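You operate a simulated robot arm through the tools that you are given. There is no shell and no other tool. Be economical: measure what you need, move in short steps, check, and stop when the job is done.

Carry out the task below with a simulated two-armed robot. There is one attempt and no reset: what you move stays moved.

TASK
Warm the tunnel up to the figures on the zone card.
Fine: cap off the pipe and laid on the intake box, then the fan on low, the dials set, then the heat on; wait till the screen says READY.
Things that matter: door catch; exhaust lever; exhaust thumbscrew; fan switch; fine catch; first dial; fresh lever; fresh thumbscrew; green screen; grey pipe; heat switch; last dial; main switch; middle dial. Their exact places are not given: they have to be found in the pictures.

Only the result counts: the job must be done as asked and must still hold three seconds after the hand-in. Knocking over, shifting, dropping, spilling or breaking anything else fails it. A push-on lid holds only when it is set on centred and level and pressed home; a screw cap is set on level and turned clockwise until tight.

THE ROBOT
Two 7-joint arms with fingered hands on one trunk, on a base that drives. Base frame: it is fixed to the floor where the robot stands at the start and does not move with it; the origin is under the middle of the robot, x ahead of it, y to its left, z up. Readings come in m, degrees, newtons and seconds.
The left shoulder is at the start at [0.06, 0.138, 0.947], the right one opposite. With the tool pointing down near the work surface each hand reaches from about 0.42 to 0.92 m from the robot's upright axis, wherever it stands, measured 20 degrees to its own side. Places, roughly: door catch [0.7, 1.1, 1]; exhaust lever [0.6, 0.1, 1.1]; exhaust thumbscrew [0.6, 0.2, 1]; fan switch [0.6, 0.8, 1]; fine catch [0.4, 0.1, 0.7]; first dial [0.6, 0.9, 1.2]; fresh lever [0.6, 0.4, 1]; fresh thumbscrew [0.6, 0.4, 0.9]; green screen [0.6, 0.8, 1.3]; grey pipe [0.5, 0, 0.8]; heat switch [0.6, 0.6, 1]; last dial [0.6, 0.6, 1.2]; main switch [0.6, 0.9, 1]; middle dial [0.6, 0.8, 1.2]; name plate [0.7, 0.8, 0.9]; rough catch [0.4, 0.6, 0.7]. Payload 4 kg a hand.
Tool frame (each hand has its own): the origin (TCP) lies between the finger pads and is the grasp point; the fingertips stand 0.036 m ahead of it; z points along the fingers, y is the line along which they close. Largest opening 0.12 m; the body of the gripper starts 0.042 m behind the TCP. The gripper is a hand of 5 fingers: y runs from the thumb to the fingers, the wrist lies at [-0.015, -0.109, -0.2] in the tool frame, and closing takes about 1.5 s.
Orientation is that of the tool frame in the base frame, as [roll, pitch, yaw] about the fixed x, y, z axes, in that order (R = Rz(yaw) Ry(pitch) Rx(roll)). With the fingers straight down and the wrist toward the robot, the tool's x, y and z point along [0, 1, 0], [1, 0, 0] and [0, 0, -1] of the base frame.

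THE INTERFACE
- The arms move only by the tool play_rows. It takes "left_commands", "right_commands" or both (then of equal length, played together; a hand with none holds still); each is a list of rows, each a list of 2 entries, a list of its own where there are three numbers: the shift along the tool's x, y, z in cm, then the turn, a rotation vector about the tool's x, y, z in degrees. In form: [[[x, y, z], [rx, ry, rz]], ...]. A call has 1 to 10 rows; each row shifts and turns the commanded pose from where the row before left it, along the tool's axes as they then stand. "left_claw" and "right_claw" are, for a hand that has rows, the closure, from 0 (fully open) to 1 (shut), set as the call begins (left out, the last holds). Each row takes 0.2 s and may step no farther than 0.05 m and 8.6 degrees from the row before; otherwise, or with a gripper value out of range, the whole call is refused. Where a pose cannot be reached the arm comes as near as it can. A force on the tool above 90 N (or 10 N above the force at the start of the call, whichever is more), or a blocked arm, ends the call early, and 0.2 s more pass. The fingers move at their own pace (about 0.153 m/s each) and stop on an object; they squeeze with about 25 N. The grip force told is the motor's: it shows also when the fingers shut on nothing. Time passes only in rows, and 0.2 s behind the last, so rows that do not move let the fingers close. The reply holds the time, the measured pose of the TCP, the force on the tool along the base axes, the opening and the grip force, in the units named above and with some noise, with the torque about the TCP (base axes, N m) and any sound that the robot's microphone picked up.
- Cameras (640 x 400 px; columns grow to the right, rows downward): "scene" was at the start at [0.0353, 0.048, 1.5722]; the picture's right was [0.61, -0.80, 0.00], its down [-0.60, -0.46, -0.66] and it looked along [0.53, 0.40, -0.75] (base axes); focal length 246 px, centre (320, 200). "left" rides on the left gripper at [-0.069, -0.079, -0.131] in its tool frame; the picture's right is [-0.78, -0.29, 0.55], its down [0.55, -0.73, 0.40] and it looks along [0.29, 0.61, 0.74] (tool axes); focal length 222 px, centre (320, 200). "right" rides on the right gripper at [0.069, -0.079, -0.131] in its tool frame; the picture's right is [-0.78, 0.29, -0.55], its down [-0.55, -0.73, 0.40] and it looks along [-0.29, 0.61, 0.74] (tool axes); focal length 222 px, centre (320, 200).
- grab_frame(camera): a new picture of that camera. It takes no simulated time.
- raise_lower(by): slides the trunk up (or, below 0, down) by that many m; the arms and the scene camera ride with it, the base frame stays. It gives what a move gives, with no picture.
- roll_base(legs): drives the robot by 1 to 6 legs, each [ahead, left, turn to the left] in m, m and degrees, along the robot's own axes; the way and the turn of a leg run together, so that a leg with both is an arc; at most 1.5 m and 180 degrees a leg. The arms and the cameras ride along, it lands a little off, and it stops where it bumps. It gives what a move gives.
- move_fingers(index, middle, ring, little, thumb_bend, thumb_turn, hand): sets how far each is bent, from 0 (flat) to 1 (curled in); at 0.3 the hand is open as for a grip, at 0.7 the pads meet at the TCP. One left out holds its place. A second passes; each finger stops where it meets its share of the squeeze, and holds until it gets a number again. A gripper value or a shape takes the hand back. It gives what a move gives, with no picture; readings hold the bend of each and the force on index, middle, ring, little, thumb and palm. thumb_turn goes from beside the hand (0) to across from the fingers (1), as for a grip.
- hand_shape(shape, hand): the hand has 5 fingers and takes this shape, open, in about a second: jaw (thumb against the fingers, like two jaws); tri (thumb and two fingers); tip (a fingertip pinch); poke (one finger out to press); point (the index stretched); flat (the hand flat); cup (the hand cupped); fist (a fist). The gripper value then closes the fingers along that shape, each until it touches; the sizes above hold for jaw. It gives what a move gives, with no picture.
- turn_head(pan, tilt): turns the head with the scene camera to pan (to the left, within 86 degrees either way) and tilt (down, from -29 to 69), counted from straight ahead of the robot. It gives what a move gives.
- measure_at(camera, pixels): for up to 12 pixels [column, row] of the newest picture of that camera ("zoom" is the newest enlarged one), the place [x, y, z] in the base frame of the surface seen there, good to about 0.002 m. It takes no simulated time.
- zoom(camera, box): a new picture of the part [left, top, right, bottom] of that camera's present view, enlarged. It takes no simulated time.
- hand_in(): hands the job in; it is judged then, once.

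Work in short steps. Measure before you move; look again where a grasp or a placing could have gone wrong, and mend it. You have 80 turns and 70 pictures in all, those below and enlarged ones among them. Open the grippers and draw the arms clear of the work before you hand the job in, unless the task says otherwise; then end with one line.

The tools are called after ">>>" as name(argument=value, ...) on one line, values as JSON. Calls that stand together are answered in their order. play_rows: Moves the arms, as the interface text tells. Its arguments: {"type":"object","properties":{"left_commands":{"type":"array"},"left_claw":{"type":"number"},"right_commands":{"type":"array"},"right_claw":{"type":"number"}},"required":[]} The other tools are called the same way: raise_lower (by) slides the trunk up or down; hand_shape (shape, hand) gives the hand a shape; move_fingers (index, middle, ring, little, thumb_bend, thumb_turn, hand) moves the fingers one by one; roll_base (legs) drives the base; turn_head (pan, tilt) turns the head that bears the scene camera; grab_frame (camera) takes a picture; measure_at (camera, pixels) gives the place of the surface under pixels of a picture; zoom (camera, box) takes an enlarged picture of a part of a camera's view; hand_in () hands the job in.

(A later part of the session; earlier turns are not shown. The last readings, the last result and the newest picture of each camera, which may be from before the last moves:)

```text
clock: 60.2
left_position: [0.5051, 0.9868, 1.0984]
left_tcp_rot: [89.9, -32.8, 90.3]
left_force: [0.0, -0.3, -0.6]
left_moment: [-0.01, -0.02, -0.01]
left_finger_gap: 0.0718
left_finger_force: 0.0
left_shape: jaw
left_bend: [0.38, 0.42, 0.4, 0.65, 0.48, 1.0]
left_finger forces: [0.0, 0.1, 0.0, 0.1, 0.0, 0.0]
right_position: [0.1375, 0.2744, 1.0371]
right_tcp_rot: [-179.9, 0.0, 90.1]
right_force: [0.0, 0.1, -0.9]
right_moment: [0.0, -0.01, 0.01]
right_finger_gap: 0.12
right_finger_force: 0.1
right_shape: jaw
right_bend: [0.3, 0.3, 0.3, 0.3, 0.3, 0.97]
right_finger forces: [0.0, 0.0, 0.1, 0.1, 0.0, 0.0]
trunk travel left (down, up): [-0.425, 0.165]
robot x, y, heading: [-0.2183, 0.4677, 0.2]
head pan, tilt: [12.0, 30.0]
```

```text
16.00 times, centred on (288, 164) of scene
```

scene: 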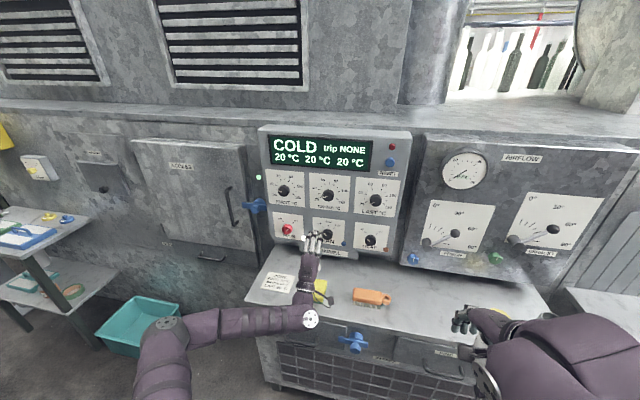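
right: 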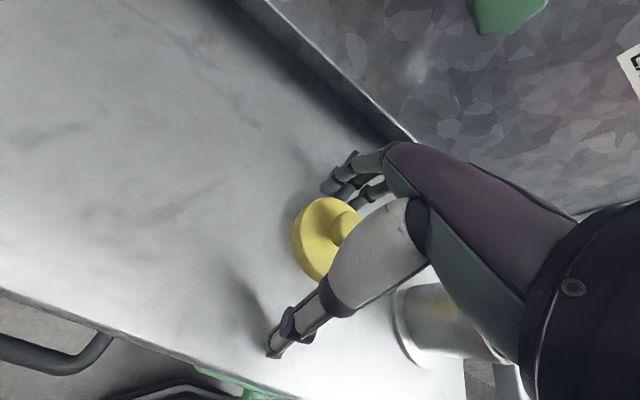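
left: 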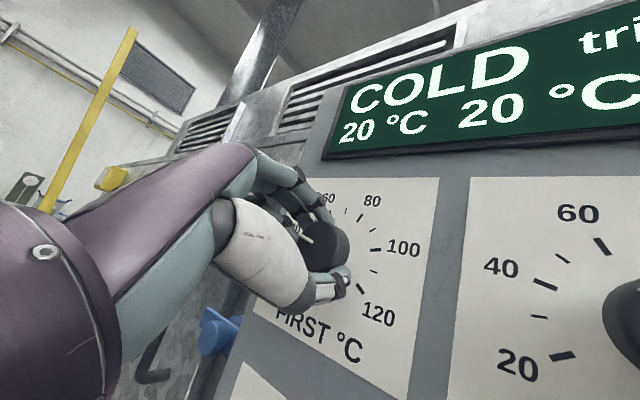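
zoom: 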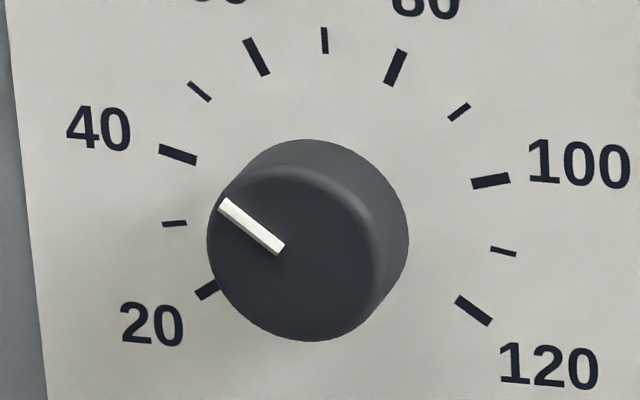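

MIDDLE is exact; FIRST is ≈7° short. I re-grip FIRST and turn it a further 7.5°.

>>> play_rows(left_commands=[[[0, 4, 0], [0, 0, 0]], [[0, 4, 0], [0, 0, 0]], [[0, 0, 0], [0, 0, -8.2]], [[0, 0, 0], [0, 0, -8.2]], [[0, 0, 0], [0, 0, -8.2]], [[0, 0, 0], [0, 0, -8.2]], [[0, 0, 0], [0, 0, 0]]])

>>> play_rows(left_commands=[[[0, 0, 3], [0, 0, 0]], [[0, 0, 3], [0, 0, 0]], [[0, 0, 3], [0, 0, 0]], [[0, 0, 0], [0, 0, 0]]])

>>> play_rows(left_commands=[[[0, 0, 0], [0, 0, 0]], [[0, 0, 0], [0, 0, 0]], [[0, 0, 0], [0, 0, 0]], [[0, 0, 0], [0, 0, 0]], [[0, 0, 0], [0, 0, 0]], [[0, 0, 0], [0, 0, 0]], [[0, 0, 0], [0, 0, 0]]], left_claw=1)

>>> play_rows(left_commands=[[[0, 0, 0], [0, 0, 4]], [[0, 0, 0], [0, 0, 3.5]], [[0, 0, 0], [0, 0, 0]]])

>>> play_rows(left_commands=[[[0, 0, 0], [0, 0, 0]], [[0, 0, 0], [0, 0, 0]], [[0, 0, 0], [0, 0, 0]], [[0, 0, -3], [0, 0, 0]], [[0, 0, -3], [0, 0, 0]], [[0, 0, -3], [0, 0, 0]], [[0, -4, 0], [0, 0, 0]], [[0, -4, 0], [0, 0, 0]]], left_claw=0.4)

>>> zoom(camera="scene", box=[228, 147, 260, 171])

```text
clock: 61.8
left_position: [0.5042, 0.9452, 1.1654]
left_tcp_rot: [90.0, 0.2, 90.3]
left_force: [-0.5, 0.9, 0.8]
left_moment: [0.02, -0.01, 0.01]
left_finger_gap: 0.0717
left_finger_force: 0.0
left_shape: jaw
left_bend: [0.38, 0.42, 0.4, 0.65, 0.48, 1.0]
left_finger forces: [0.0, 0.0, 0.1, 0.0, 0.0, 0.1]
right_position: [0.1368, 0.2731, 1.0359]
right_tcp_rot: [-180.0, 0.0, 90.2]
right_force: [-0.1, 0.2, 0.1]
right_moment: [0.02, -0.02, 0.0]
right_finger_gap: 0.1202
right_finger_force: 0.0
right_shape: jaw
right_bend: [0.3, 0.3, 0.3, 0.3, 0.3, 0.97]
right_finger forces: [0.1, 0.0, 0.0, 0.1, 0.0, 0.0]
trunk travel left (down, up): [-0.425, 0.165]
robot x, y, heading: [-0.2186, 0.4729, 0.3]
head pan, tilt: [12.0, 30.0]
```

```text
clock: 62.8
left_position: [0.5929, 0.9433, 1.1665]
left_tcp_rot: [90.0, 0.2, 90.2]
left_force: [0.2, -1.0, -0.2]
left_moment: [0.04, -0.02, -0.03]
left_finger_gap: 0.0716
left_finger_force: 0.0
left_shape: jaw
left_bend: [0.38, 0.42, 0.4, 0.65, 0.48, 1.0]
left_finger forces: [0.0, 0.0, 0.0, 0.1, 0.1, 0.0]
right_position: [0.1374, 0.2762, 1.0373]
right_tcp_rot: [-180.0, 0.0, 90.2]
right_force: [0.2, -0.5, 0.7]
right_moment: [-0.02, -0.02, -0.01]
right_finger_gap: 0.1198
right_finger_force: 0.0
right_shape: jaw
right_bend: [0.3, 0.3, 0.3, 0.3, 0.3, 0.97]
right_finger forces: [0.0, 0.0, 0.1, 0.0, 0.0, 0.0]
trunk travel left (down, up): [-0.425, 0.165]
robot x, y, heading: [-0.2162, 0.473, 0.3]
head pan, tilt: [12.0, 30.0]
```

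```text
clock: 64.4
left_position: [0.5938, 0.9432, 1.1656]
left_tcp_rot: [90.0, 0.1, 90.2]
left_force: [-0.7, -2.3, -4.3]
left_moment: [-0.01, 0.13, -0.05]
left_finger_gap: 0.0339
left_finger_force: 25.7
left_shape: jaw
left_bend: [0.54, 0.56, 0.61, 0.71, 0.68, 1.0]
left_finger forces: [11.6, 7.1, 0.0, 0.1, 22.8, 0.1]
right_position: [0.1368, 0.2745, 1.0355]
right_tcp_rot: [180.0, 0.0, 90.3]
right_force: [0.5, -0.3, 0.0]
right_moment: [0.01, 0.0, 0.05]
right_finger_gap: 0.1199
right_finger_force: 0.0
right_shape: jaw
right_bend: [0.3, 0.3, 0.3, 0.3, 0.3, 0.97]
right_finger forces: [0.1, 0.0, 0.0, 0.1, 0.0, 0.0]
trunk travel left (down, up): [-0.425, 0.165]
robot x, y, heading: [-0.2152, 0.4706, 0.2]
head pan, tilt: [12.0, 30.0]
```

```text
clock: 65.2
left_position: [0.5943, 0.9432, 1.1654]
left_tcp_rot: [90.0, -7.5, 90.3]
left_force: [-0.8, -1.7, -4.9]
left_moment: [-0.02, 0.17, -0.06]
left_finger_gap: 0.0336
left_finger_force: 25.4
left_shape: jaw
left_bend: [0.54, 0.56, 0.61, 0.71, 0.68, 1.0]
left_finger forces: [12.1, 6.8, 0.1, 0.0, 22.9, 0.1]
right_position: [0.1371, 0.2751, 1.0359]
right_tcp_rot: [-179.9, 0.0, 90.2]
right_force: [0.4, -0.5, 0.3]
right_moment: [-0.03, -0.03, 0.0]
right_finger_gap: 0.1202
right_finger_force: 0.0
right_shape: jaw
right_bend: [0.3, 0.3, 0.3, 0.3, 0.3, 0.97]
right_finger forces: [0.1, 0.1, 0.0, 0.0, 0.0, 0.0]
trunk travel left (down, up): [-0.425, 0.165]
robot x, y, heading: [-0.216, 0.471, 0.0]
head pan, tilt: [12.0, 30.0]
```

```text
clock: 67.0
left_position: [0.5048, 0.9557, 1.0841]
left_tcp_rot: [90.0, -7.4, 90.2]
left_force: [-1.2, 0.4, 0.6]
left_moment: [0.0, 0.0, -0.01]
left_finger_gap: 0.0716
left_finger_force: 0.1
left_shape: jaw
left_bend: [0.38, 0.42, 0.4, 0.65, 0.48, 1.0]
left_finger forces: [0.1, 0.0, 0.0, 0.0, 0.0, 0.0]
right_position: [0.1371, 0.2744, 1.0373]
right_tcp_rot: [-180.0, 0.0, 90.2]
right_force: [-0.4, -1.0, -0.1]
right_moment: [0.01, 0.02, 0.0]
right_finger_gap: 0.1198
right_finger_force: 0.0
right_shape: jaw
right_bend: [0.3, 0.3, 0.3, 0.3, 0.3, 0.97]
right_finger forces: [0.1, 0.0, 0.0, 0.0, 0.0, 0.1]
trunk travel left (down, up): [-0.425, 0.165]
robot x, y, heading: [-0.218, 0.4711, -0.1]
head pan, tilt: [12.0, 30.0]
```

```text
16.00 times, centred on (244, 159) of scene
```

zoom: 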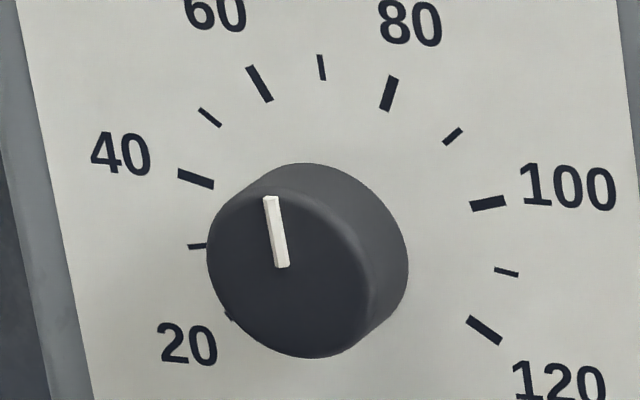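

FIRST now lines up with the 70 tick. Next LAST: move to y 0.608, pre-roll −45°.

>>> play_rows(left_commands=[[[0, 0, 0], [0, 0, -7.4]], [[-4.35, 1.03, 0], [0, 0, 0]], [[-4.35, 1.03, 0], [0, 0, 0]], [[-4.35, 1.03, 0], [0, 0, 0]], [[-4.35, 1.03, 0], [0, 0, 0]], [[-4.35, 1.03, 0], [0, 0, 0]], [[-4.35, 1.03, 0], [0, 0, 0]], [[-4.35, 1.03, 0], [0, 0, 0]], [[-4.35, 1.03, 0], [0, 0, 0]], [[0, 0, 0], [0, 0, 0]]])

>>> play_rows(left_commands=[[[0, 0, 0], [0, 0, -8]], [[0, 0, 0], [0, 0, -8]], [[0, 0, 0], [0, 0, -8]], [[0, 0, 0], [0, 0, -8]], [[0, 0, 0], [0, 0, -8]], [[0, 0, 0], [0, 0, -5]], [[0, 0, 0], [0, 0, 0]]])

```text
clock: 69.2
left_position: [0.4978, 0.6141, 1.1664]
left_tcp_rot: [90.0, 0.0, 90.1]
left_force: [-1.3, -0.2, 0.1]
left_moment: [0.0, 0.05, 0.01]
left_finger_gap: 0.072
left_finger_force: 0.1
left_shape: jaw
left_bend: [0.38, 0.42, 0.4, 0.65, 0.48, 1.0]
left_finger forces: [0.0, 0.0, 0.0, 0.1, 0.0, 0.0]
left hand out of reach, approached as far as the arm can: row 9
right_position: [0.1362, 0.2745, 1.0372]
right_tcp_rot: [-179.9, -0.1, 90.2]
right_force: [-0.2, 0.3, -0.1]
right_moment: [0.03, -0.02, 0.01]
right_finger_gap: 0.1198
right_finger_force: 0.0
right_shape: jaw
right_bend: [0.3, 0.3, 0.3, 0.3, 0.3, 0.97]
right_finger forces: [0.1, 0.1, 0.1, 0.0, 0.0, 0.0]
trunk travel left (down, up): [-0.425, 0.165]
robot x, y, heading: [-0.2174, 0.471, 0.1]
head pan, tilt: [12.0, 30.0]
```

```text
clock: 70.8
left_position: [0.4621, 0.6748, 1.1458]
left_tcp_rot: [90.0, 45.0, 90.1]
left_force: [-0.5, 0.1, -0.1]
left_moment: [-0.02, -0.01, 0.0]
left_finger_gap: 0.0718
left_finger_force: 0.0
left_shape: jaw
left_bend: [0.38, 0.42, 0.4, 0.65, 0.48, 1.0]
left_finger forces: [0.0, 0.1, 0.0, 0.0, 0.0, 0.0]
left hand out of reach, approached as far as the arm can: row 1, 2, 3, 4, 5, 6
right_position: [0.1365, 0.2743, 1.0371]
right_tcp_rot: [-180.0, 0.1, 90.2]
right_force: [0.1, -0.5, -0.6]
right_moment: [0.01, 0.01, -0.01]
right_finger_gap: 0.1202
right_finger_force: 0.1
right_shape: jaw
right_bend: [0.3, 0.3, 0.3, 0.3, 0.3, 0.97]
right_finger forces: [0.0, 0.0, 0.1, 0.0, 0.1, 0.0]
trunk travel left (down, up): [-0.425, 0.165]
robot x, y, heading: [-0.2166, 0.4708, 0.1]
head pan, tilt: [12.0, 30.0]
```

Too far right for this stance. I drive 0.22 m to the right and re-align on LAST.

>>> roll_base(legs=[[0, -0.22, 0]])

>>> play_rows(left_commands=[[[0, 0, 0], [0, 0, 0]]])

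```text
clock: 72.5
left_position: [0.4637, 0.4481, 1.1443]
left_tcp_rot: [90.1, 44.9, 90.0]
left_force: [0.5, -0.5, -0.8]
left_moment: [-0.03, 0.02, 0.03]
left_finger_gap: 0.0718
left_finger_force: 0.0
left_shape: jaw
left_bend: [0.38, 0.42, 0.4, 0.65, 0.48, 1.0]
left_finger forces: [0.0, 0.0, 0.1, 0.0, 0.0, 0.0]
right_position: [0.1361, 0.0514, 1.0368]
right_tcp_rot: [180.0, -0.1, 90.0]
right_force: [0.0, -0.3, 0.0]
right_moment: [-0.01, -0.03, 0.03]
right_finger_gap: 0.12
right_finger_force: 0.0
right_shape: jaw
right_bend: [0.3, 0.3, 0.3, 0.3, 0.3, 0.97]
right_finger forces: [0.1, 0.0, 0.0, 0.0, 0.0, 0.0]
trunk travel left (down, up): [-0.425, 0.165]
robot x, y, heading: [-0.2184, 0.2465, -0.2]
head pan, tilt: [12.0, 30.0]
```

```text
clock: 72.9
left_position: [0.4642, 0.4499, 1.146]
left_tcp_rot: [90.0, 45.1, 89.9]
left_force: [0.2, -0.3, -0.5]
left_moment: [0.0, 0.02, -0.01]
left_finger_gap: 0.072
left_finger_force: 0.1
left_shape: jaw
left_bend: [0.38, 0.42, 0.4, 0.65, 0.48, 1.0]
left_finger forces: [0.1, 0.1, 0.0, 0.0, 0.0, 0.1]
right_position: [0.1362, 0.0515, 1.0358]
right_tcp_rot: [-180.0, -0.1, 89.9]
right_force: [-0.2, 0.2, 0.3]
right_moment: [0.01, 0.02, 0.0]
right_finger_gap: 0.1199
right_finger_force: 0.1
right_shape: jaw
right_bend: [0.3, 0.3, 0.3, 0.3, 0.3, 0.97]
right_finger forces: [0.0, 0.0, 0.0, 0.0, 0.0, 0.1]
trunk travel left (down, up): [-0.425, 0.165]
robot x, y, heading: [-0.2177, 0.2481, 0.2]
head pan, tilt: [12.0, 30.0]
```

Shift to the LAST knob axis (Δy +0.158, Δz +0.02, in the 45°-rolled tool axes).

>>> play_rows(left_commands=[[[2.44, 3.15, 0], [0, 0, 0]], [[2.44, 3.15, 0], [0, 0, 0]], [[2.44, 3.15, 0], [0, 0, 0]], [[2.44, 3.15, 2], [0, 0, 0]], [[0, 0, 2], [0, 0, 0]], [[0, 0, 0], [0, 0, 0]]])

>>> grab_frame(camera="left")

```text
clock: 74.3
left_position: [0.5029, 0.609, 1.1648]
left_tcp_rot: [90.0, 45.0, 89.9]
left_force: [0.6, -0.3, 0.1]
left_moment: [0.01, 0.0, -0.02]
left_finger_gap: 0.072
left_finger_force: 0.1
left_shape: jaw
left_bend: [0.38, 0.42, 0.4, 0.65, 0.48, 1.0]
left_finger forces: [0.0, 0.1, 0.0, 0.0, 0.0, 0.0]
right_position: [0.1359, 0.0515, 1.037]
right_tcp_rot: [-179.9, 0.1, 90.0]
right_force: [-1.1, -0.1, 0.3]
right_moment: [0.0, 0.0, -0.01]
right_finger_gap: 0.1199
right_finger_force: 0.1
right_shape: jaw
right_bend: [0.3, 0.3, 0.3, 0.3, 0.3, 0.97]
right_finger forces: [0.0, 0.0, 0.0, 0.1, 0.0, 0.1]
trunk travel left (down, up): [-0.425, 0.165]
robot x, y, heading: [-0.2158, 0.251, -0.1]
head pan, tilt: [12.0, 30.0]
```

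```text
20 pictures are left
```

left: 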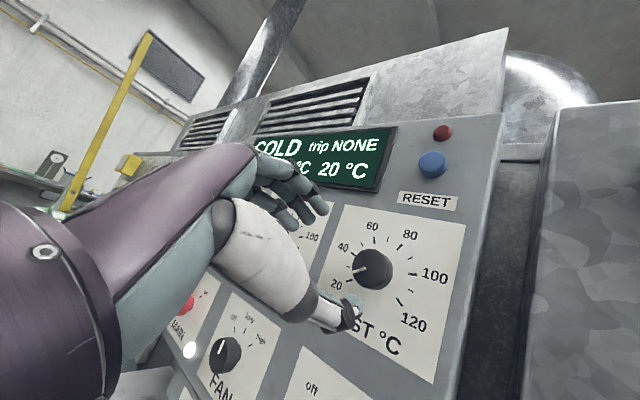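

Aligned. Advance, grip, turn +88° clockwise, release.

>>> play_rows(left_commands=[[[0, 0, 3], [0, 0, 0]], [[0, 0, 3], [0, 0, 0]], [[0, 0, 3.1], [0, 0, 0]], [[0, 0, 0], [0, 0, 0]]])

>>> play_rows(left_commands=[[[0, 0, 0], [0, 0, 0]], [[0, 0, 0], [0, 0, 0]], [[0, 0, 0], [0, 0, 0]], [[0, 0, 0], [0, 0, 0]], [[0, 0, 0], [0, 0, 0]], [[0, 0, 0], [0, 0, 0]], [[0, 0, 0], [0, 0, 0]]], left_claw=1)

>>> play_rows(left_commands=[[[0, 0, 0], [0, 0, 8.5]], [[0, 0, 0], [0, 0, 8.5]], [[0, 0, 0], [0, 0, 8.5]], [[0, 0, 0], [0, 0, 8.5]], [[0, 0, 0], [0, 0, 8.5]], [[0, 0, 0], [0, 0, 8.5]], [[0, 0, 0], [0, 0, 8.5]], [[0, 0, 0], [0, 0, 8.5]], [[0, 0, 0], [0, 0, 8.5]], [[0, 0, 0], [0, 0, 8.5]]])

>>> play_rows(left_commands=[[[0, 0, 0], [0, 0, 3]], [[0, 0, 0], [0, 0, 0]]])

>>> play_rows(left_commands=[[[0, 0, 0], [0, 0, 0]], [[0, 0, 0], [0, 0, 0]], [[0, 0, 0], [0, 0, 0]], [[0, 0, -3], [0, 0, 0]], [[0, 0, -3], [0, 0, 0]]], left_claw=0.4)

>>> zoom(camera="left", box=[220, 80, 480, 300])

```text
clock: 75.3
left_position: [0.5966, 0.6104, 1.1659]
left_tcp_rot: [90.0, 44.8, 89.9]
left_force: [-0.3, -0.2, 0.3]
left_moment: [0.0, 0.01, -0.01]
left_finger_gap: 0.072
left_finger_force: 0.1
left_shape: jaw
left_bend: [0.38, 0.42, 0.4, 0.65, 0.48, 1.0]
left_finger forces: [0.0, 0.1, 0.0, 0.0, 0.1, 0.0]
right_position: [0.1363, 0.0512, 1.0363]
right_tcp_rot: [180.0, 0.0, 89.9]
right_force: [0.0, -0.3, -0.1]
right_moment: [-0.01, 0.0, 0.0]
right_finger_gap: 0.1197
right_finger_force: 0.0
right_shape: jaw
right_bend: [0.3, 0.3, 0.3, 0.3, 0.3, 0.97]
right_finger forces: [0.0, 0.0, 0.0, 0.1, 0.1, 0.0]
trunk travel left (down, up): [-0.425, 0.165]
robot x, y, heading: [-0.2184, 0.2507, 0.4]
head pan, tilt: [12.0, 30.0]
```

```text
clock: 76.9
left_position: [0.5978, 0.609, 1.1643]
left_tcp_rot: [90.1, 44.9, 89.8]
left_force: [10.0, -3.6, -2.8]
left_moment: [-0.01, 0.13, -0.17]
left_finger_gap: 0.0315
left_finger_force: 25.2
left_shape: jaw
left_bend: [0.54, 0.6, 0.63, 0.71, 0.68, 1.0]
left_finger forces: [11.2, 6.1, 0.0, 0.0, 23.2, 0.0]
right_position: [0.137, 0.0502, 1.0366]
right_tcp_rot: [-179.9, 0.0, 90.1]
right_force: [-0.3, 0.1, 0.3]
right_moment: [0.02, 0.0, 0.0]
right_finger_gap: 0.1197
right_finger_force: 0.0
right_shape: jaw
right_bend: [0.3, 0.3, 0.3, 0.3, 0.3, 0.97]
right_finger forces: [0.1, 0.0, 0.0, 0.1, 0.0, 0.0]
trunk travel left (down, up): [-0.425, 0.165]
robot x, y, heading: [-0.2175, 0.2465, -0.2]
head pan, tilt: [12.0, 30.0]
```

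```text
clock: 79.1
left_position: [0.5968, 0.6083, 1.1647]
left_tcp_rot: [90.2, -40.1, 89.8]
left_force: [18.6, 5.3, 4.7]
left_moment: [-0.05, -0.03, 0.15]
left_finger_gap: 0.0301
left_finger_force: 24.5
left_shape: jaw
left_bend: [0.54, 0.59, 0.63, 0.71, 0.68, 1.0]
left_finger forces: [13.4, 8.9, 0.1, 0.0, 22.5, 0.0]
right_position: [0.1369, 0.0511, 1.0361]
right_tcp_rot: [-179.8, 0.1, 90.0]
right_force: [0.4, 0.3, -0.4]
right_moment: [0.01, 0.01, -0.03]
right_finger_gap: 0.1199
right_finger_force: 0.1
right_shape: jaw
right_bend: [0.3, 0.3, 0.3, 0.3, 0.3, 0.97]
right_finger forces: [0.1, 0.0, 0.0, 0.1, 0.0, 0.0]
trunk travel left (down, up): [-0.425, 0.165]
robot x, y, heading: [-0.2108, 0.2479, 0.0]
head pan, tilt: [12.0, 30.0]
```

```text
clock: 79.7
left_position: [0.5974, 0.6077, 1.1645]
left_tcp_rot: [90.1, -43.1, 89.9]
left_force: [18.0, 4.6, 5.7]
left_moment: [-0.01, -0.07, 0.19]
left_finger_gap: 0.0298
left_finger_force: 24.8
left_shape: jaw
left_bend: [0.54, 0.59, 0.63, 0.71, 0.68, 1.0]
left_finger forces: [13.7, 9.3, 0.1, 0.1, 22.8, 0.1]
right_position: [0.1379, 0.051, 1.0362]
right_tcp_rot: [-179.9, 0.1, 90.0]
right_force: [-0.9, 0.5, -0.7]
right_moment: [0.0, -0.02, -0.01]
right_finger_gap: 0.1197
right_finger_force: 0.0
right_shape: jaw
right_bend: [0.3, 0.3, 0.3, 0.3, 0.3, 0.97]
right_finger forces: [0.0, 0.0, 0.0, 0.0, 0.1, 0.0]
trunk travel left (down, up): [-0.425, 0.165]
robot x, y, heading: [-0.2186, 0.2458, -0.2]
head pan, tilt: [12.0, 30.0]
```

```text
clock: 80.9
left_position: [0.5341, 0.6064, 1.1654]
left_tcp_rot: [89.9, -43.0, 90.0]
left_force: [0.1, 0.2, 0.9]
left_moment: [-0.03, 0.02, 0.01]
left_finger_gap: 0.0715
left_finger_force: 0.1
left_shape: jaw
left_bend: [0.38, 0.42, 0.4, 0.65, 0.48, 1.0]
left_finger forces: [0.0, 0.1, 0.0, 0.0, 0.0, 0.0]
right_position: [0.1363, 0.0511, 1.0376]
right_tcp_rot: [180.0, 0.0, 90.1]
right_force: [-0.3, 0.0, -0.7]
right_moment: [-0.01, -0.01, -0.01]
right_finger_gap: 0.1197
right_finger_force: 0.1
right_shape: jaw
right_bend: [0.3, 0.3, 0.3, 0.3, 0.3, 0.97]
right_finger forces: [0.0, 0.0, 0.0, 0.0, 0.1, 0.1]
trunk travel left (down, up): [-0.425, 0.165]
robot x, y, heading: [-0.219, 0.2476, -0.2]
head pan, tilt: [12.0, 30.0]
```

```text
1.82 times, centred on (350, 190) of left
```

zoom: 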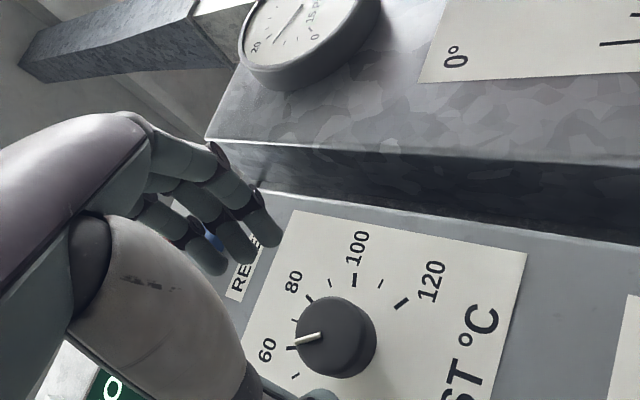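

LAST is at about 55–60. I roll back −88° in the clear, re-grip, and turn another +88°.

>>> play_rows(left_commands=[[[0, 0, 0], [0, 0, -8.5]], [[0, 0, 0], [0, 0, -8.5]], [[0, 0, 0], [0, 0, -8.5]], [[0, 0, 0], [0, 0, -8.5]], [[0, 0, 0], [0, 0, -8.5]], [[0, 0, 0], [0, 0, -8.5]], [[0, 0, 0], [0, 0, -8.5]], [[0, 0, 0], [0, 0, -8.5]], [[0, 0, 0], [0, 0, -8.5]], [[0, 0, 0], [0, 0, -8.5]]])

>>> play_rows(left_commands=[[[0, 0, 0], [0, 0, -3]], [[0, 0, 3], [0, 0, 0]], [[0, 0, 2.9], [0, 0, 0]], [[0, 0, 0], [0, 0, 0]]])

>>> zoom(camera="scene", box=[150, 90, 350, 240])

```text
clock: 83.1
left_position: [0.5351, 0.6062, 1.1646]
left_tcp_rot: [90.0, 42.1, 89.9]
left_force: [0.2, -0.1, 0.2]
left_moment: [0.0, 0.04, 0.0]
left_finger_gap: 0.0716
left_finger_force: 0.0
left_shape: jaw
left_bend: [0.38, 0.42, 0.4, 0.65, 0.48, 1.0]
left_finger forces: [0.0, 0.1, 0.0, 0.1, 0.1, 0.1]
right_position: [0.1369, 0.0513, 1.036]
right_tcp_rot: [179.9, -0.1, 90.0]
right_force: [-0.1, 0.0, -0.3]
right_moment: [0.05, 0.01, 0.02]
right_finger_gap: 0.1199
right_finger_force: 0.1
right_shape: jaw
right_bend: [0.3, 0.3, 0.3, 0.3, 0.3, 0.97]
right_finger forces: [0.1, 0.0, 0.0, 0.1, 0.0, 0.0]
trunk travel left (down, up): [-0.425, 0.165]
robot x, y, heading: [-0.2211, 0.2496, -0.2]
head pan, tilt: [12.0, 30.0]
```

```text
clock: 84.1
left_position: [0.5943, 0.607, 1.1649]
left_tcp_rot: [89.9, 45.0, 89.8]
left_force: [0.4, -0.4, 1.4]
left_moment: [-0.04, -0.01, -0.02]
left_finger_gap: 0.0719
left_finger_force: 0.0
left_shape: jaw
left_bend: [0.38, 0.42, 0.4, 0.65, 0.48, 1.0]
left_finger forces: [0.1, 0.0, 0.0, 0.0, 0.0, 0.1]
right_position: [0.1365, 0.0498, 1.0367]
right_tcp_rot: [179.9, 0.0, 89.9]
right_force: [0.7, -0.2, -0.2]
right_moment: [-0.01, 0.02, 0.02]
right_finger_gap: 0.1201
right_finger_force: 0.1
right_shape: jaw
right_bend: [0.3, 0.3, 0.3, 0.3, 0.3, 0.97]
right_finger forces: [0.0, 0.0, 0.1, 0.1, 0.0, 0.0]
trunk travel left (down, up): [-0.425, 0.165]
robot x, y, heading: [-0.2159, 0.2462, 0.0]
head pan, tilt: [12.0, 30.0]
```

```text
2.67 times, centred on (250, 165) of scene
```

zoom: 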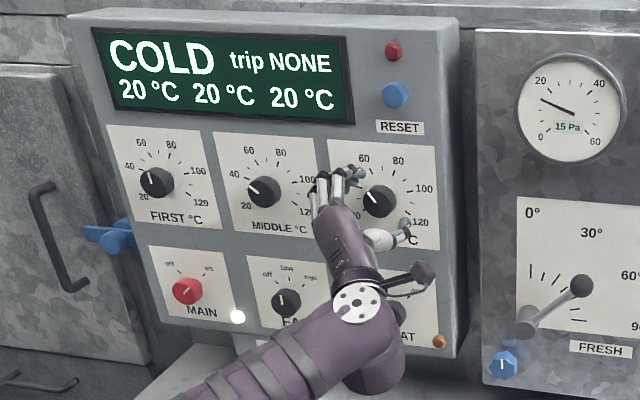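

LAST is about −40°; I grip and turn +91°, then release and back off low.

>>> play_rows(left_commands=[[[0, 0, 0], [0, 0, 0]], [[0, 0, 0], [0, 0, 0]], [[0, 0, 0], [0, 0, 0]], [[0, 0, 0], [0, 0, 0]], [[0, 0, 0], [0, 0, 0]], [[0, 0, 0], [0, 0, 0]], [[0, 0, 0], [0, 0, 0]]], left_claw=1)

>>> play_rows(left_commands=[[[0, 0, 0], [0, 0, 8.5]], [[0, 0, 0], [0, 0, 8.5]], [[0, 0, 0], [0, 0, 8.5]], [[0, 0, 0], [0, 0, 8.5]], [[0, 0, 0], [0, 0, 8.5]], [[0, 0, 0], [0, 0, 8.5]], [[0, 0, 0], [0, 0, 8.5]], [[0, 0, 0], [0, 0, 8.5]], [[0, 0, 0], [0, 0, 8.5]], [[0, 0, 0], [0, 0, 8.5]]])

>>> play_rows(left_commands=[[[0, 0, 0], [0, 0, 6]], [[0, 0, 0], [0, 0, 0]]])

>>> play_rows(left_commands=[[[0, 0, 0], [0, 0, 0]], [[0, 0, 0], [0, 0, 0]], [[0, 0, 0], [0, 0, 0]], [[0, 0, -3], [0, 0, 0]], [[0, 0, -3], [0, 0, 0]], [[0, 0, -3], [0, 0, 0]], [[0, -4, 0], [0, 0, 0]], [[0, -4, 0], [0, 0, 0]]], left_claw=0.4)

>>> zoom(camera="scene", box=[250, 145, 290, 175])

```text
clock: 85.7
left_position: [0.5937, 0.6061, 1.1659]
left_tcp_rot: [90.0, 45.0, 89.7]
left_force: [-0.4, -3.1, -3.8]
left_moment: [0.02, 0.08, -0.06]
left_finger_gap: 0.0341
left_finger_force: 24.6
left_shape: jaw
left_bend: [0.52, 0.56, 0.6, 0.71, 0.68, 1.0]
left_finger forces: [12.0, 7.1, 0.1, 0.0, 23.7, 0.0]
right_position: [0.1362, 0.0509, 1.037]
right_tcp_rot: [-180.0, 0.0, 90.0]
right_force: [0.7, -0.7, -0.1]
right_moment: [-0.05, 0.0, -0.02]
right_finger_gap: 0.1197
right_finger_force: 0.0
right_shape: jaw
right_bend: [0.3, 0.3, 0.3, 0.3, 0.3, 0.97]
right_finger forces: [0.0, 0.1, 0.1, 0.0, 0.1, 0.0]
trunk travel left (down, up): [-0.425, 0.165]
robot x, y, heading: [-0.2171, 0.2509, -0.4]
head pan, tilt: [12.0, 30.0]
```

```text
clock: 87.9
left_position: [0.594, 0.608, 1.1646]
left_tcp_rot: [90.1, -40.1, 89.9]
left_force: [-4.2, 1.8, -5.6]
left_moment: [-0.03, 0.26, 0.12]
left_finger_gap: 0.0342
left_finger_force: 24.9
left_shape: jaw
left_bend: [0.52, 0.56, 0.6, 0.71, 0.68, 1.0]
left_finger forces: [12.7, 6.6, 0.0, 0.1, 25.2, 0.0]
right_position: [0.1368, 0.0508, 1.0359]
right_tcp_rot: [179.9, 0.0, 90.0]
right_force: [0.8, -0.8, -0.3]
right_moment: [0.01, -0.01, -0.03]
right_finger_gap: 0.1199
right_finger_force: 0.0
right_shape: jaw
right_bend: [0.3, 0.3, 0.3, 0.3, 0.3, 0.97]
right_finger forces: [0.0, 0.0, 0.1, 0.0, 0.0, 0.1]
trunk travel left (down, up): [-0.425, 0.165]
robot x, y, heading: [-0.2161, 0.2476, -0.1]
head pan, tilt: [12.0, 30.0]
```

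```text
clock: 88.5
left_position: [0.594, 0.6077, 1.1657]
left_tcp_rot: [90.0, -46.1, 89.9]
left_force: [-3.9, 4.4, -4.6]
left_moment: [-0.01, 0.17, 0.17]
left_finger_gap: 0.034
left_finger_force: 24.8
left_shape: jaw
left_bend: [0.52, 0.56, 0.6, 0.71, 0.68, 1.0]
left_finger forces: [12.4, 6.8, 0.0, 0.1, 25.2, 0.0]
right_position: [0.1365, 0.0519, 1.036]
right_tcp_rot: [180.0, 0.0, 90.0]
right_force: [0.7, -1.1, 0.5]
right_moment: [-0.03, -0.02, 0.0]
right_finger_gap: 0.12
right_finger_force: 0.1
right_shape: jaw
right_bend: [0.3, 0.3, 0.3, 0.3, 0.3, 0.97]
right_finger forces: [0.0, 0.0, 0.0, 0.0, 0.0, 0.1]
trunk travel left (down, up): [-0.425, 0.165]
robot x, y, heading: [-0.2173, 0.2484, -0.0]
head pan, tilt: [12.0, 30.0]
```

```text
clock: 90.3
left_position: [0.5048, 0.6639, 1.1088]
left_tcp_rot: [89.9, -46.0, 90.0]
left_force: [0.9, 0.3, -0.2]
left_moment: [0.03, 0.0, 0.0]
left_finger_gap: 0.0721
left_finger_force: 0.0
left_shape: jaw
left_bend: [0.38, 0.42, 0.4, 0.65, 0.48, 1.0]
left_finger forces: [0.0, 0.0, 0.0, 0.0, 0.0, 0.0]
right_position: [0.1368, 0.0509, 1.0368]
right_tcp_rot: [180.0, 0.0, 90.0]
right_force: [-0.5, -0.4, 0.3]
right_moment: [0.01, 0.02, 0.05]
right_finger_gap: 0.1202
right_finger_force: 0.1
right_shape: jaw
right_bend: [0.3, 0.3, 0.3, 0.3, 0.3, 0.97]
right_finger forces: [0.1, 0.0, 0.0, 0.1, 0.0, 0.0]
trunk travel left (down, up): [-0.425, 0.165]
robot x, y, heading: [-0.2181, 0.2495, -0.2]
head pan, tilt: [12.0, 30.0]
```

```text
13.33 times, centred on (270, 160) of scene
```

zoom: 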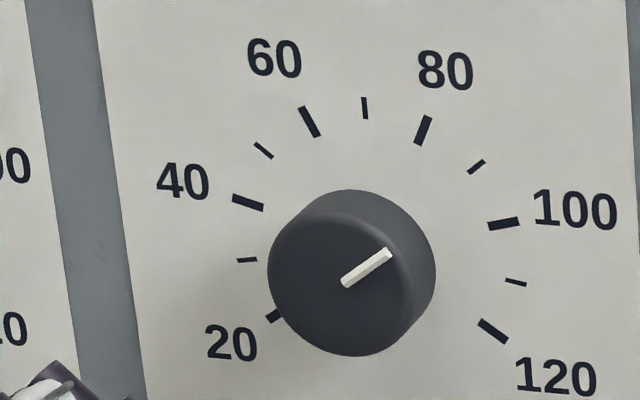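

LAST pointer lines up with the 90 tick within ~3°. Now HEAT: roll to −46° and move to [0.505,0.607,0.987].

>>> play_rows(left_commands=[[[0, 0, 0], [0, 0, -8.5]], [[0, 0, 0], [0, 0, -8.5]], [[0, 0, 0], [0, 0, -8.5]], [[0, 0, 0], [0, 0, -8.5]], [[0, 0, 0], [0, 0, -8.5]], [[0, 0, 0], [0, 0, -8.5]], [[0, 0, 0], [0, 0, -8.5]], [[0, 0, 0], [0, 0, -8.5]], [[0, 0, 0], [0, 0, -8.5]], [[0, 0, 0], [0, 0, -8.5]]])

>>> play_rows(left_commands=[[[0, 0, 0], [0, 0, -7]], [[1.6, -4.2, 0], [0, 0, 0]], [[1.6, -4.2, 0], [0, 0, 0]], [[1.6, -4.2, 0], [0, 0, 0]], [[0, 0, 0], [0, 0, 0]]])

>>> grab_frame(camera="left")

```text
clock: 92.5
left_position: [0.5036, 0.6648, 1.1102]
left_tcp_rot: [90.0, 39.1, 89.9]
left_force: [0.6, -1.0, -0.9]
left_moment: [-0.01, 0.03, -0.01]
left_finger_gap: 0.0718
left_finger_force: 0.1
left_shape: jaw
left_bend: [0.38, 0.42, 0.4, 0.65, 0.48, 1.0]
left_finger forces: [0.0, 0.1, 0.1, 0.0, 0.1, 0.0]
right_position: [0.1359, 0.0511, 1.0366]
right_tcp_rot: [179.9, 0.0, 90.0]
right_force: [-1.2, 0.9, -0.7]
right_moment: [-0.04, 0.01, -0.01]
right_finger_gap: 0.1198
right_finger_force: 0.0
right_shape: jaw
right_bend: [0.3, 0.3, 0.3, 0.3, 0.3, 0.97]
right_finger forces: [0.0, 0.0, 0.0, 0.0, 0.0, 0.0]
trunk travel left (down, up): [-0.425, 0.165]
robot x, y, heading: [-0.2208, 0.2489, -0.3]
head pan, tilt: [12.0, 30.0]
```

```text
clock: 93.7
left_position: [0.5045, 0.6079, 0.985]
left_tcp_rot: [89.9, 46.0, 89.8]
left_force: [0.0, -0.1, 0.3]
left_moment: [0.01, 0.0, 0.03]
left_finger_gap: 0.0721
left_finger_force: 0.1
left_shape: jaw
left_bend: [0.38, 0.42, 0.4, 0.65, 0.48, 1.0]
left_finger forces: [0.0, 0.0, 0.0, 0.0, 0.0, 0.1]
right_position: [0.136, 0.0512, 1.0356]
right_tcp_rot: [180.0, 0.0, 90.0]
right_force: [-0.3, 1.3, -0.6]
right_moment: [-0.01, -0.04, 0.0]
right_finger_gap: 0.1197
right_finger_force: 0.0
right_shape: jaw
right_bend: [0.3, 0.3, 0.3, 0.3, 0.3, 0.97]
right_finger forces: [0.1, 0.0, 0.0, 0.1, 0.0, 0.1]
trunk travel left (down, up): [-0.425, 0.165]
robot x, y, heading: [-0.2198, 0.2493, -0.1]
head pan, tilt: [12.0, 30.0]
```

```text
16 pictures are left
```

left: 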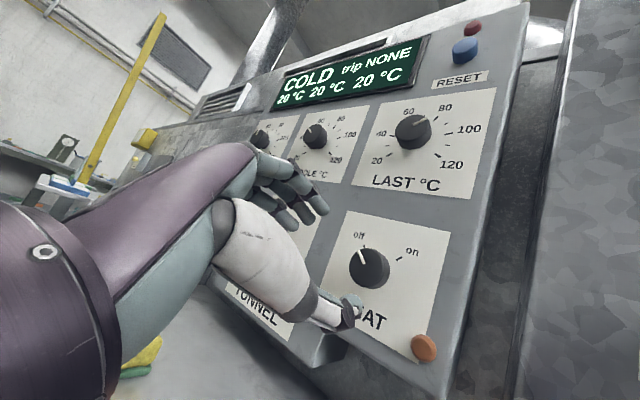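

Aligned on HEAT (pointer off). Advance, grip, turn ≈+90°.

>>> play_rows(left_commands=[[[0, 0.1, 3], [0, 0, 0]], [[0, 0, 3], [0, 0, 0]], [[0, 0, 3], [0, 0, 0]], [[0, 0, 0], [0, 0, 0]]])

>>> play_rows(left_commands=[[[0, 0, 0], [0, 0, 0]], [[0, 0, 0], [0, 0, 0]], [[0, 0, 0], [0, 0, 0]], [[0, 0, 0], [0, 0, 0]], [[0, 0, 0], [0, 0, 0]], [[0, 0, 0], [0, 0, 0]], [[0, 0, 0], [0, 0, 0]]], left_claw=1)

>>> play_rows(left_commands=[[[0, 0, 0], [0, 0, 8.5]], [[0, 0, 0], [0, 0, 8.5]], [[0, 0, 0], [0, 0, 8.5]], [[0, 0, 0], [0, 0, 8.5]], [[0, 0, 0], [0, 0, 8.5]], [[0, 0, 0], [0, 0, 8.5]], [[0, 0, 0], [0, 0, 8.5]], [[0, 0, 0], [0, 0, 8.5]], [[0, 0, 0], [0, 0, 8.5]], [[0, 0, 0], [0, 0, 8.5]]])

>>> play_rows(left_commands=[[[0, 0, 0], [0, 0, 5]], [[0, 0, 0], [0, 0, 0]]])

>>> grab_frame(camera="left")

```text
clock: 94.7
left_position: [0.5928, 0.6085, 0.9878]
left_tcp_rot: [90.0, 46.0, 89.9]
left_force: [-1.0, -0.1, -0.1]
left_moment: [0.0, -0.01, -0.01]
left_finger_gap: 0.0721
left_finger_force: 0.0
left_shape: jaw
left_bend: [0.38, 0.42, 0.4, 0.65, 0.48, 1.0]
left_finger forces: [0.0, 0.0, 0.1, 0.0, 0.1, 0.0]
right_position: [0.1359, 0.0503, 1.0376]
right_tcp_rot: [-180.0, 0.0, 90.1]
right_force: [-0.3, -0.2, -0.4]
right_moment: [0.04, 0.0, 0.01]
right_finger_gap: 0.1198
right_finger_force: 0.1
right_shape: jaw
right_bend: [0.3, 0.3, 0.3, 0.3, 0.3, 0.97]
right_finger forces: [0.0, 0.0, 0.0, 0.1, 0.1, 0.0]
trunk travel left (down, up): [-0.425, 0.165]
robot x, y, heading: [-0.2167, 0.2493, -0.1]
head pan, tilt: [12.0, 30.0]
```

```text
clock: 96.3
left_position: [0.5929, 0.6092, 0.9866]
left_tcp_rot: [89.9, 46.0, 89.7]
left_force: [-0.9, -3.5, -2.3]
left_moment: [0.06, 0.07, -0.08]
left_finger_gap: 0.0341
left_finger_force: 24.6
left_shape: jaw
left_bend: [0.56, 0.59, 0.64, 0.71, 0.67, 1.0]
left_finger forces: [12.5, 6.9, 0.0, 0.0, 22.9, 0.0]
right_position: [0.1351, 0.0516, 1.0365]
right_tcp_rot: [180.0, 0.1, 90.0]
right_force: [0.7, -0.7, 0.1]
right_moment: [0.02, 0.0, 0.02]
right_finger_gap: 0.1201
right_finger_force: 0.1
right_shape: jaw
right_bend: [0.3, 0.3, 0.3, 0.3, 0.3, 0.97]
right_finger forces: [0.1, 0.0, 0.0, 0.1, 0.1, 0.0]
trunk travel left (down, up): [-0.425, 0.165]
robot x, y, heading: [-0.2147, 0.2515, 0.1]
head pan, tilt: [12.0, 30.0]
```

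```text
clock: 98.5
left_position: [0.5945, 0.6073, 0.9891]
left_tcp_rot: [89.9, -39.2, 89.8]
left_force: [-10.6, -7.2, -5.6]
left_moment: [-0.01, 0.23, -0.23]
left_finger_gap: 0.0344
left_finger_force: 24.8
left_shape: jaw
left_bend: [0.55, 0.6, 0.64, 0.71, 0.67, 0.99]
left_finger forces: [16.8, 6.6, 0.0, 0.0, 23.8, 0.0]
right_position: [0.1344, 0.0506, 1.0368]
right_tcp_rot: [-179.9, -0.1, 89.9]
right_force: [1.1, 0.7, -0.4]
right_moment: [0.01, -0.02, -0.01]
right_finger_gap: 0.12
right_finger_force: 0.0
right_shape: jaw
right_bend: [0.3, 0.3, 0.3, 0.3, 0.3, 0.97]
right_finger forces: [0.0, 0.1, 0.0, 0.1, 0.1, 0.0]
trunk travel left (down, up): [-0.425, 0.165]
robot x, y, heading: [-0.2191, 0.2505, 0.1]
head pan, tilt: [12.0, 30.0]
```

```text
clock: 99.1
left_position: [0.5928, 0.6081, 0.989]
left_tcp_rot: [90.0, -44.1, 89.6]
left_force: [-9.5, -8.7, -5.6]
left_moment: [0.03, 0.19, -0.25]
left_finger_gap: 0.0341
left_finger_force: 25.0
left_shape: jaw
left_bend: [0.55, 0.59, 0.64, 0.71, 0.68, 0.99]
left_finger forces: [17.3, 6.8, 0.0, 0.0, 23.1, 0.0]
right_position: [0.1354, 0.0511, 1.0376]
right_tcp_rot: [-180.0, 0.0, 90.0]
right_force: [-0.8, 0.2, 0.5]
right_moment: [-0.01, 0.01, 0.02]
right_finger_gap: 0.1199
right_finger_force: 0.2
right_shape: jaw
right_bend: [0.3, 0.3, 0.3, 0.3, 0.3, 0.97]
right_finger forces: [0.0, 0.1, 0.1, 0.1, 0.0, 0.0]
trunk travel left (down, up): [-0.425, 0.165]
robot x, y, heading: [-0.2185, 0.2472, 0.1]
head pan, tilt: [12.0, 30.0]
```

```text
15 pictures are left
```

left: 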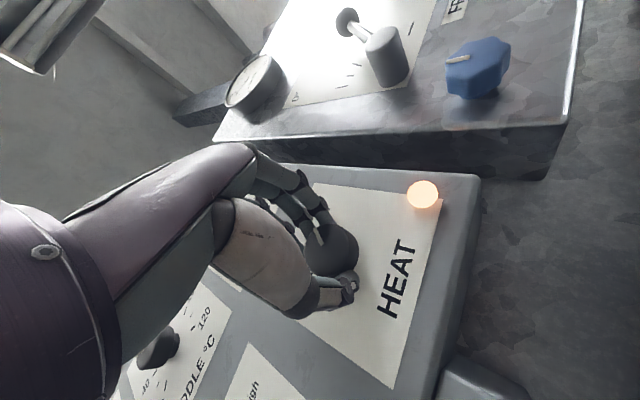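

Heat lamp is lit. I release, withdraw and look at the panel.

>>> play_rows(left_commands=[[[0, 0, 0], [0, 0, 0]], [[0, 0, 0], [0, 0, 0]], [[0, 0, 0], [0, 0, 0]], [[0, 0, -3], [0, 0, 0]], [[0, 0, -4], [0, 0, 0]], [[0, 0, -4], [0, 0, 0]], [[0, 0, -4], [0, 0, 0]], [[0, 0, -4], [0, 0, 0]]], left_claw=0.3)

>>> zoom(camera="scene", box=[150, 90, 350, 240])

```text
clock: 100.9
left_position: [0.4036, 0.6081, 0.9885]
left_tcp_rot: [89.9, -44.1, 90.0]
left_force: [0.4, 0.7, 0.3]
left_moment: [-0.02, -0.01, 0.01]
left_finger_gap: 0.0836
left_finger_force: 0.1
left_shape: jaw
left_bend: [0.35, 0.38, 0.37, 0.59, 0.42, 0.99]
left_finger forces: [0.0, 0.1, 0.0, 0.0, 0.0, 0.0]
right_position: [0.1358, 0.051, 1.0362]
right_tcp_rot: [179.9, 0.0, 89.9]
right_force: [0.0, -0.4, 0.0]
right_moment: [-0.02, 0.02, -0.02]
right_finger_gap: 0.1198
right_finger_force: 0.0
right_shape: jaw
right_bend: [0.3, 0.3, 0.3, 0.3, 0.3, 0.97]
right_finger forces: [0.0, 0.0, 0.0, 0.0, 0.0, 0.1]
trunk travel left (down, up): [-0.425, 0.165]
robot x, y, heading: [-0.2183, 0.2512, 0.0]
head pan, tilt: [12.0, 30.0]
```

```text
2.67 times, centred on (250, 165) of scene
```

zoom: 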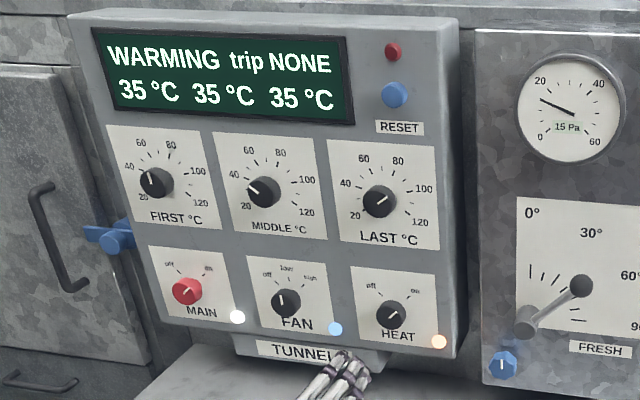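

WARMING, no trip. I wait with still rows and look again.

>>> play_rows(left_commands=[[[0, 0, -2], [0, 0, 0]], [[0, 0, 0], [0, 0, 0]], [[0, 0, 0], [0, 0, 0]], [[0, 0, 0], [0, 0, 0]], [[0, 0, 0], [0, 0, 0]], [[0, 0, 0], [0, 0, 0]], [[0, 0, 0], [0, 0, 0]], [[0, 0, 0], [0, 0, 0]], [[0, 0, 0], [0, 0, 0]], [[0, 0, 0], [0, 0, 0]]], left_claw=0)

>>> play_rows(left_commands=[[[0, 0, 0], [0, 0, 0]], [[0, 0, 0], [0, 0, 0]], [[0, 0, 0], [0, 0, 0]], [[0, 0, 0], [0, 0, 0]], [[0, 0, 0], [0, 0, 0]], [[0, 0, 0], [0, 0, 0]], [[0, 0, 0], [0, 0, 0]], [[0, 0, 0], [0, 0, 0]], [[0, 0, 0], [0, 0, 0]], [[0, 0, 0], [0, 0, 0]]])

>>> play_rows(left_commands=[[[0, 0, 0], [0, 0, 0]], [[0, 0, 0], [0, 0, 0]], [[0, 0, 0], [0, 0, 0]], [[0, 0, 0], [0, 0, 0]], [[0, 0, 0], [0, 0, 0]], [[0, 0, 0], [0, 0, 0]], [[0, 0, 0], [0, 0, 0]], [[0, 0, 0], [0, 0, 0]], [[0, 0, 0], [0, 0, 0]], [[0, 0, 0], [0, 0, 0]]])

>>> zoom(camera="scene", box=[150, 90, 350, 240])

```text
clock: 103.1
left_position: [0.3844, 0.6093, 0.9893]
left_tcp_rot: [90.0, -44.1, 90.0]
left_force: [-0.5, 0.3, 0.3]
left_moment: [-0.02, -0.01, 0.02]
left_finger_gap: 0.1197
left_finger_force: 0.1
left_shape: jaw
left_bend: [0.3, 0.3, 0.3, 0.3, 0.3, 0.97]
left_finger forces: [0.0, 0.1, 0.1, 0.1, 0.0, 0.0]
right_position: [0.1363, 0.052, 1.0372]
right_tcp_rot: [180.0, 0.0, 90.0]
right_force: [0.4, -0.1, 0.0]
right_moment: [0.03, 0.02, 0.0]
right_finger_gap: 0.1196
right_finger_force: 0.0
right_shape: jaw
right_bend: [0.3, 0.3, 0.3, 0.3, 0.3, 0.97]
right_finger forces: [0.1, 0.1, 0.0, 0.0, 0.0, 0.1]
trunk travel left (down, up): [-0.425, 0.165]
robot x, y, heading: [-0.2162, 0.2493, 0.1]
head pan, tilt: [12.0, 30.0]
```

```text
clock: 105.3
left_position: [0.3826, 0.6092, 0.9882]
left_tcp_rot: [90.0, -44.0, 89.9]
left_force: [0.5, 0.0, 0.2]
left_moment: [0.0, -0.01, 0.02]
left_finger_gap: 0.1197
left_finger_force: 0.1
left_shape: jaw
left_bend: [0.3, 0.3, 0.3, 0.3, 0.3, 0.97]
left_finger forces: [0.0, 0.0, 0.0, 0.0, 0.0, 0.0]
right_position: [0.1354, 0.052, 1.0365]
right_tcp_rot: [180.0, 0.1, 90.0]
right_force: [-0.7, -0.1, 0.2]
right_moment: [-0.03, 0.02, 0.01]
right_finger_gap: 0.1199
right_finger_force: 0.1
right_shape: jaw
right_bend: [0.3, 0.3, 0.3, 0.3, 0.3, 0.97]
right_finger forces: [0.1, 0.0, 0.0, 0.1, 0.1, 0.0]
trunk travel left (down, up): [-0.425, 0.165]
robot x, y, heading: [-0.2113, 0.2499, 0.1]
head pan, tilt: [12.0, 30.0]
```

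```text
clock: 107.5
left_position: [0.3825, 0.6092, 0.9878]
left_tcp_rot: [90.0, -44.0, 89.9]
left_force: [0.1, -0.4, 1.3]
left_moment: [-0.05, -0.01, 0.03]
left_finger_gap: 0.1194
left_finger_force: 0.1
left_shape: jaw
left_bend: [0.3, 0.3, 0.3, 0.3, 0.3, 0.97]
left_finger forces: [0.0, 0.1, 0.1, 0.0, 0.1, 0.0]
right_position: [0.1356, 0.0517, 1.0348]
right_tcp_rot: [-179.9, 0.0, 90.0]
right_force: [0.4, -0.2, -0.5]
right_moment: [0.01, -0.01, 0.01]
right_finger_gap: 0.1199
right_finger_force: 0.0
right_shape: jaw
right_bend: [0.3, 0.3, 0.3, 0.3, 0.3, 0.97]
right_finger forces: [0.0, 0.1, 0.0, 0.0, 0.0, 0.0]
trunk travel left (down, up): [-0.425, 0.165]
robot x, y, heading: [-0.2116, 0.2505, -0.0]
head pan, tilt: [12.0, 30.0]
```

```text
2.67 times, centred on (250, 165) of scene
```

zoom: 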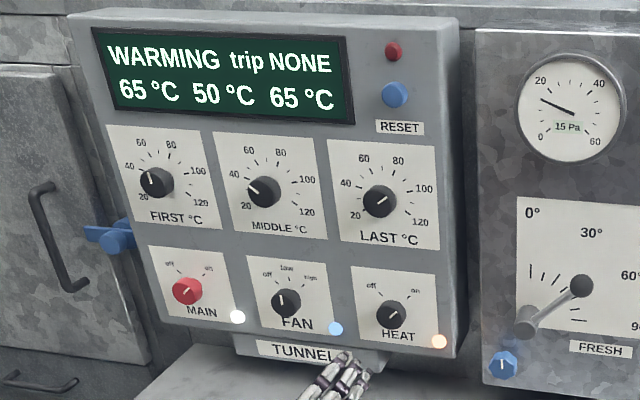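

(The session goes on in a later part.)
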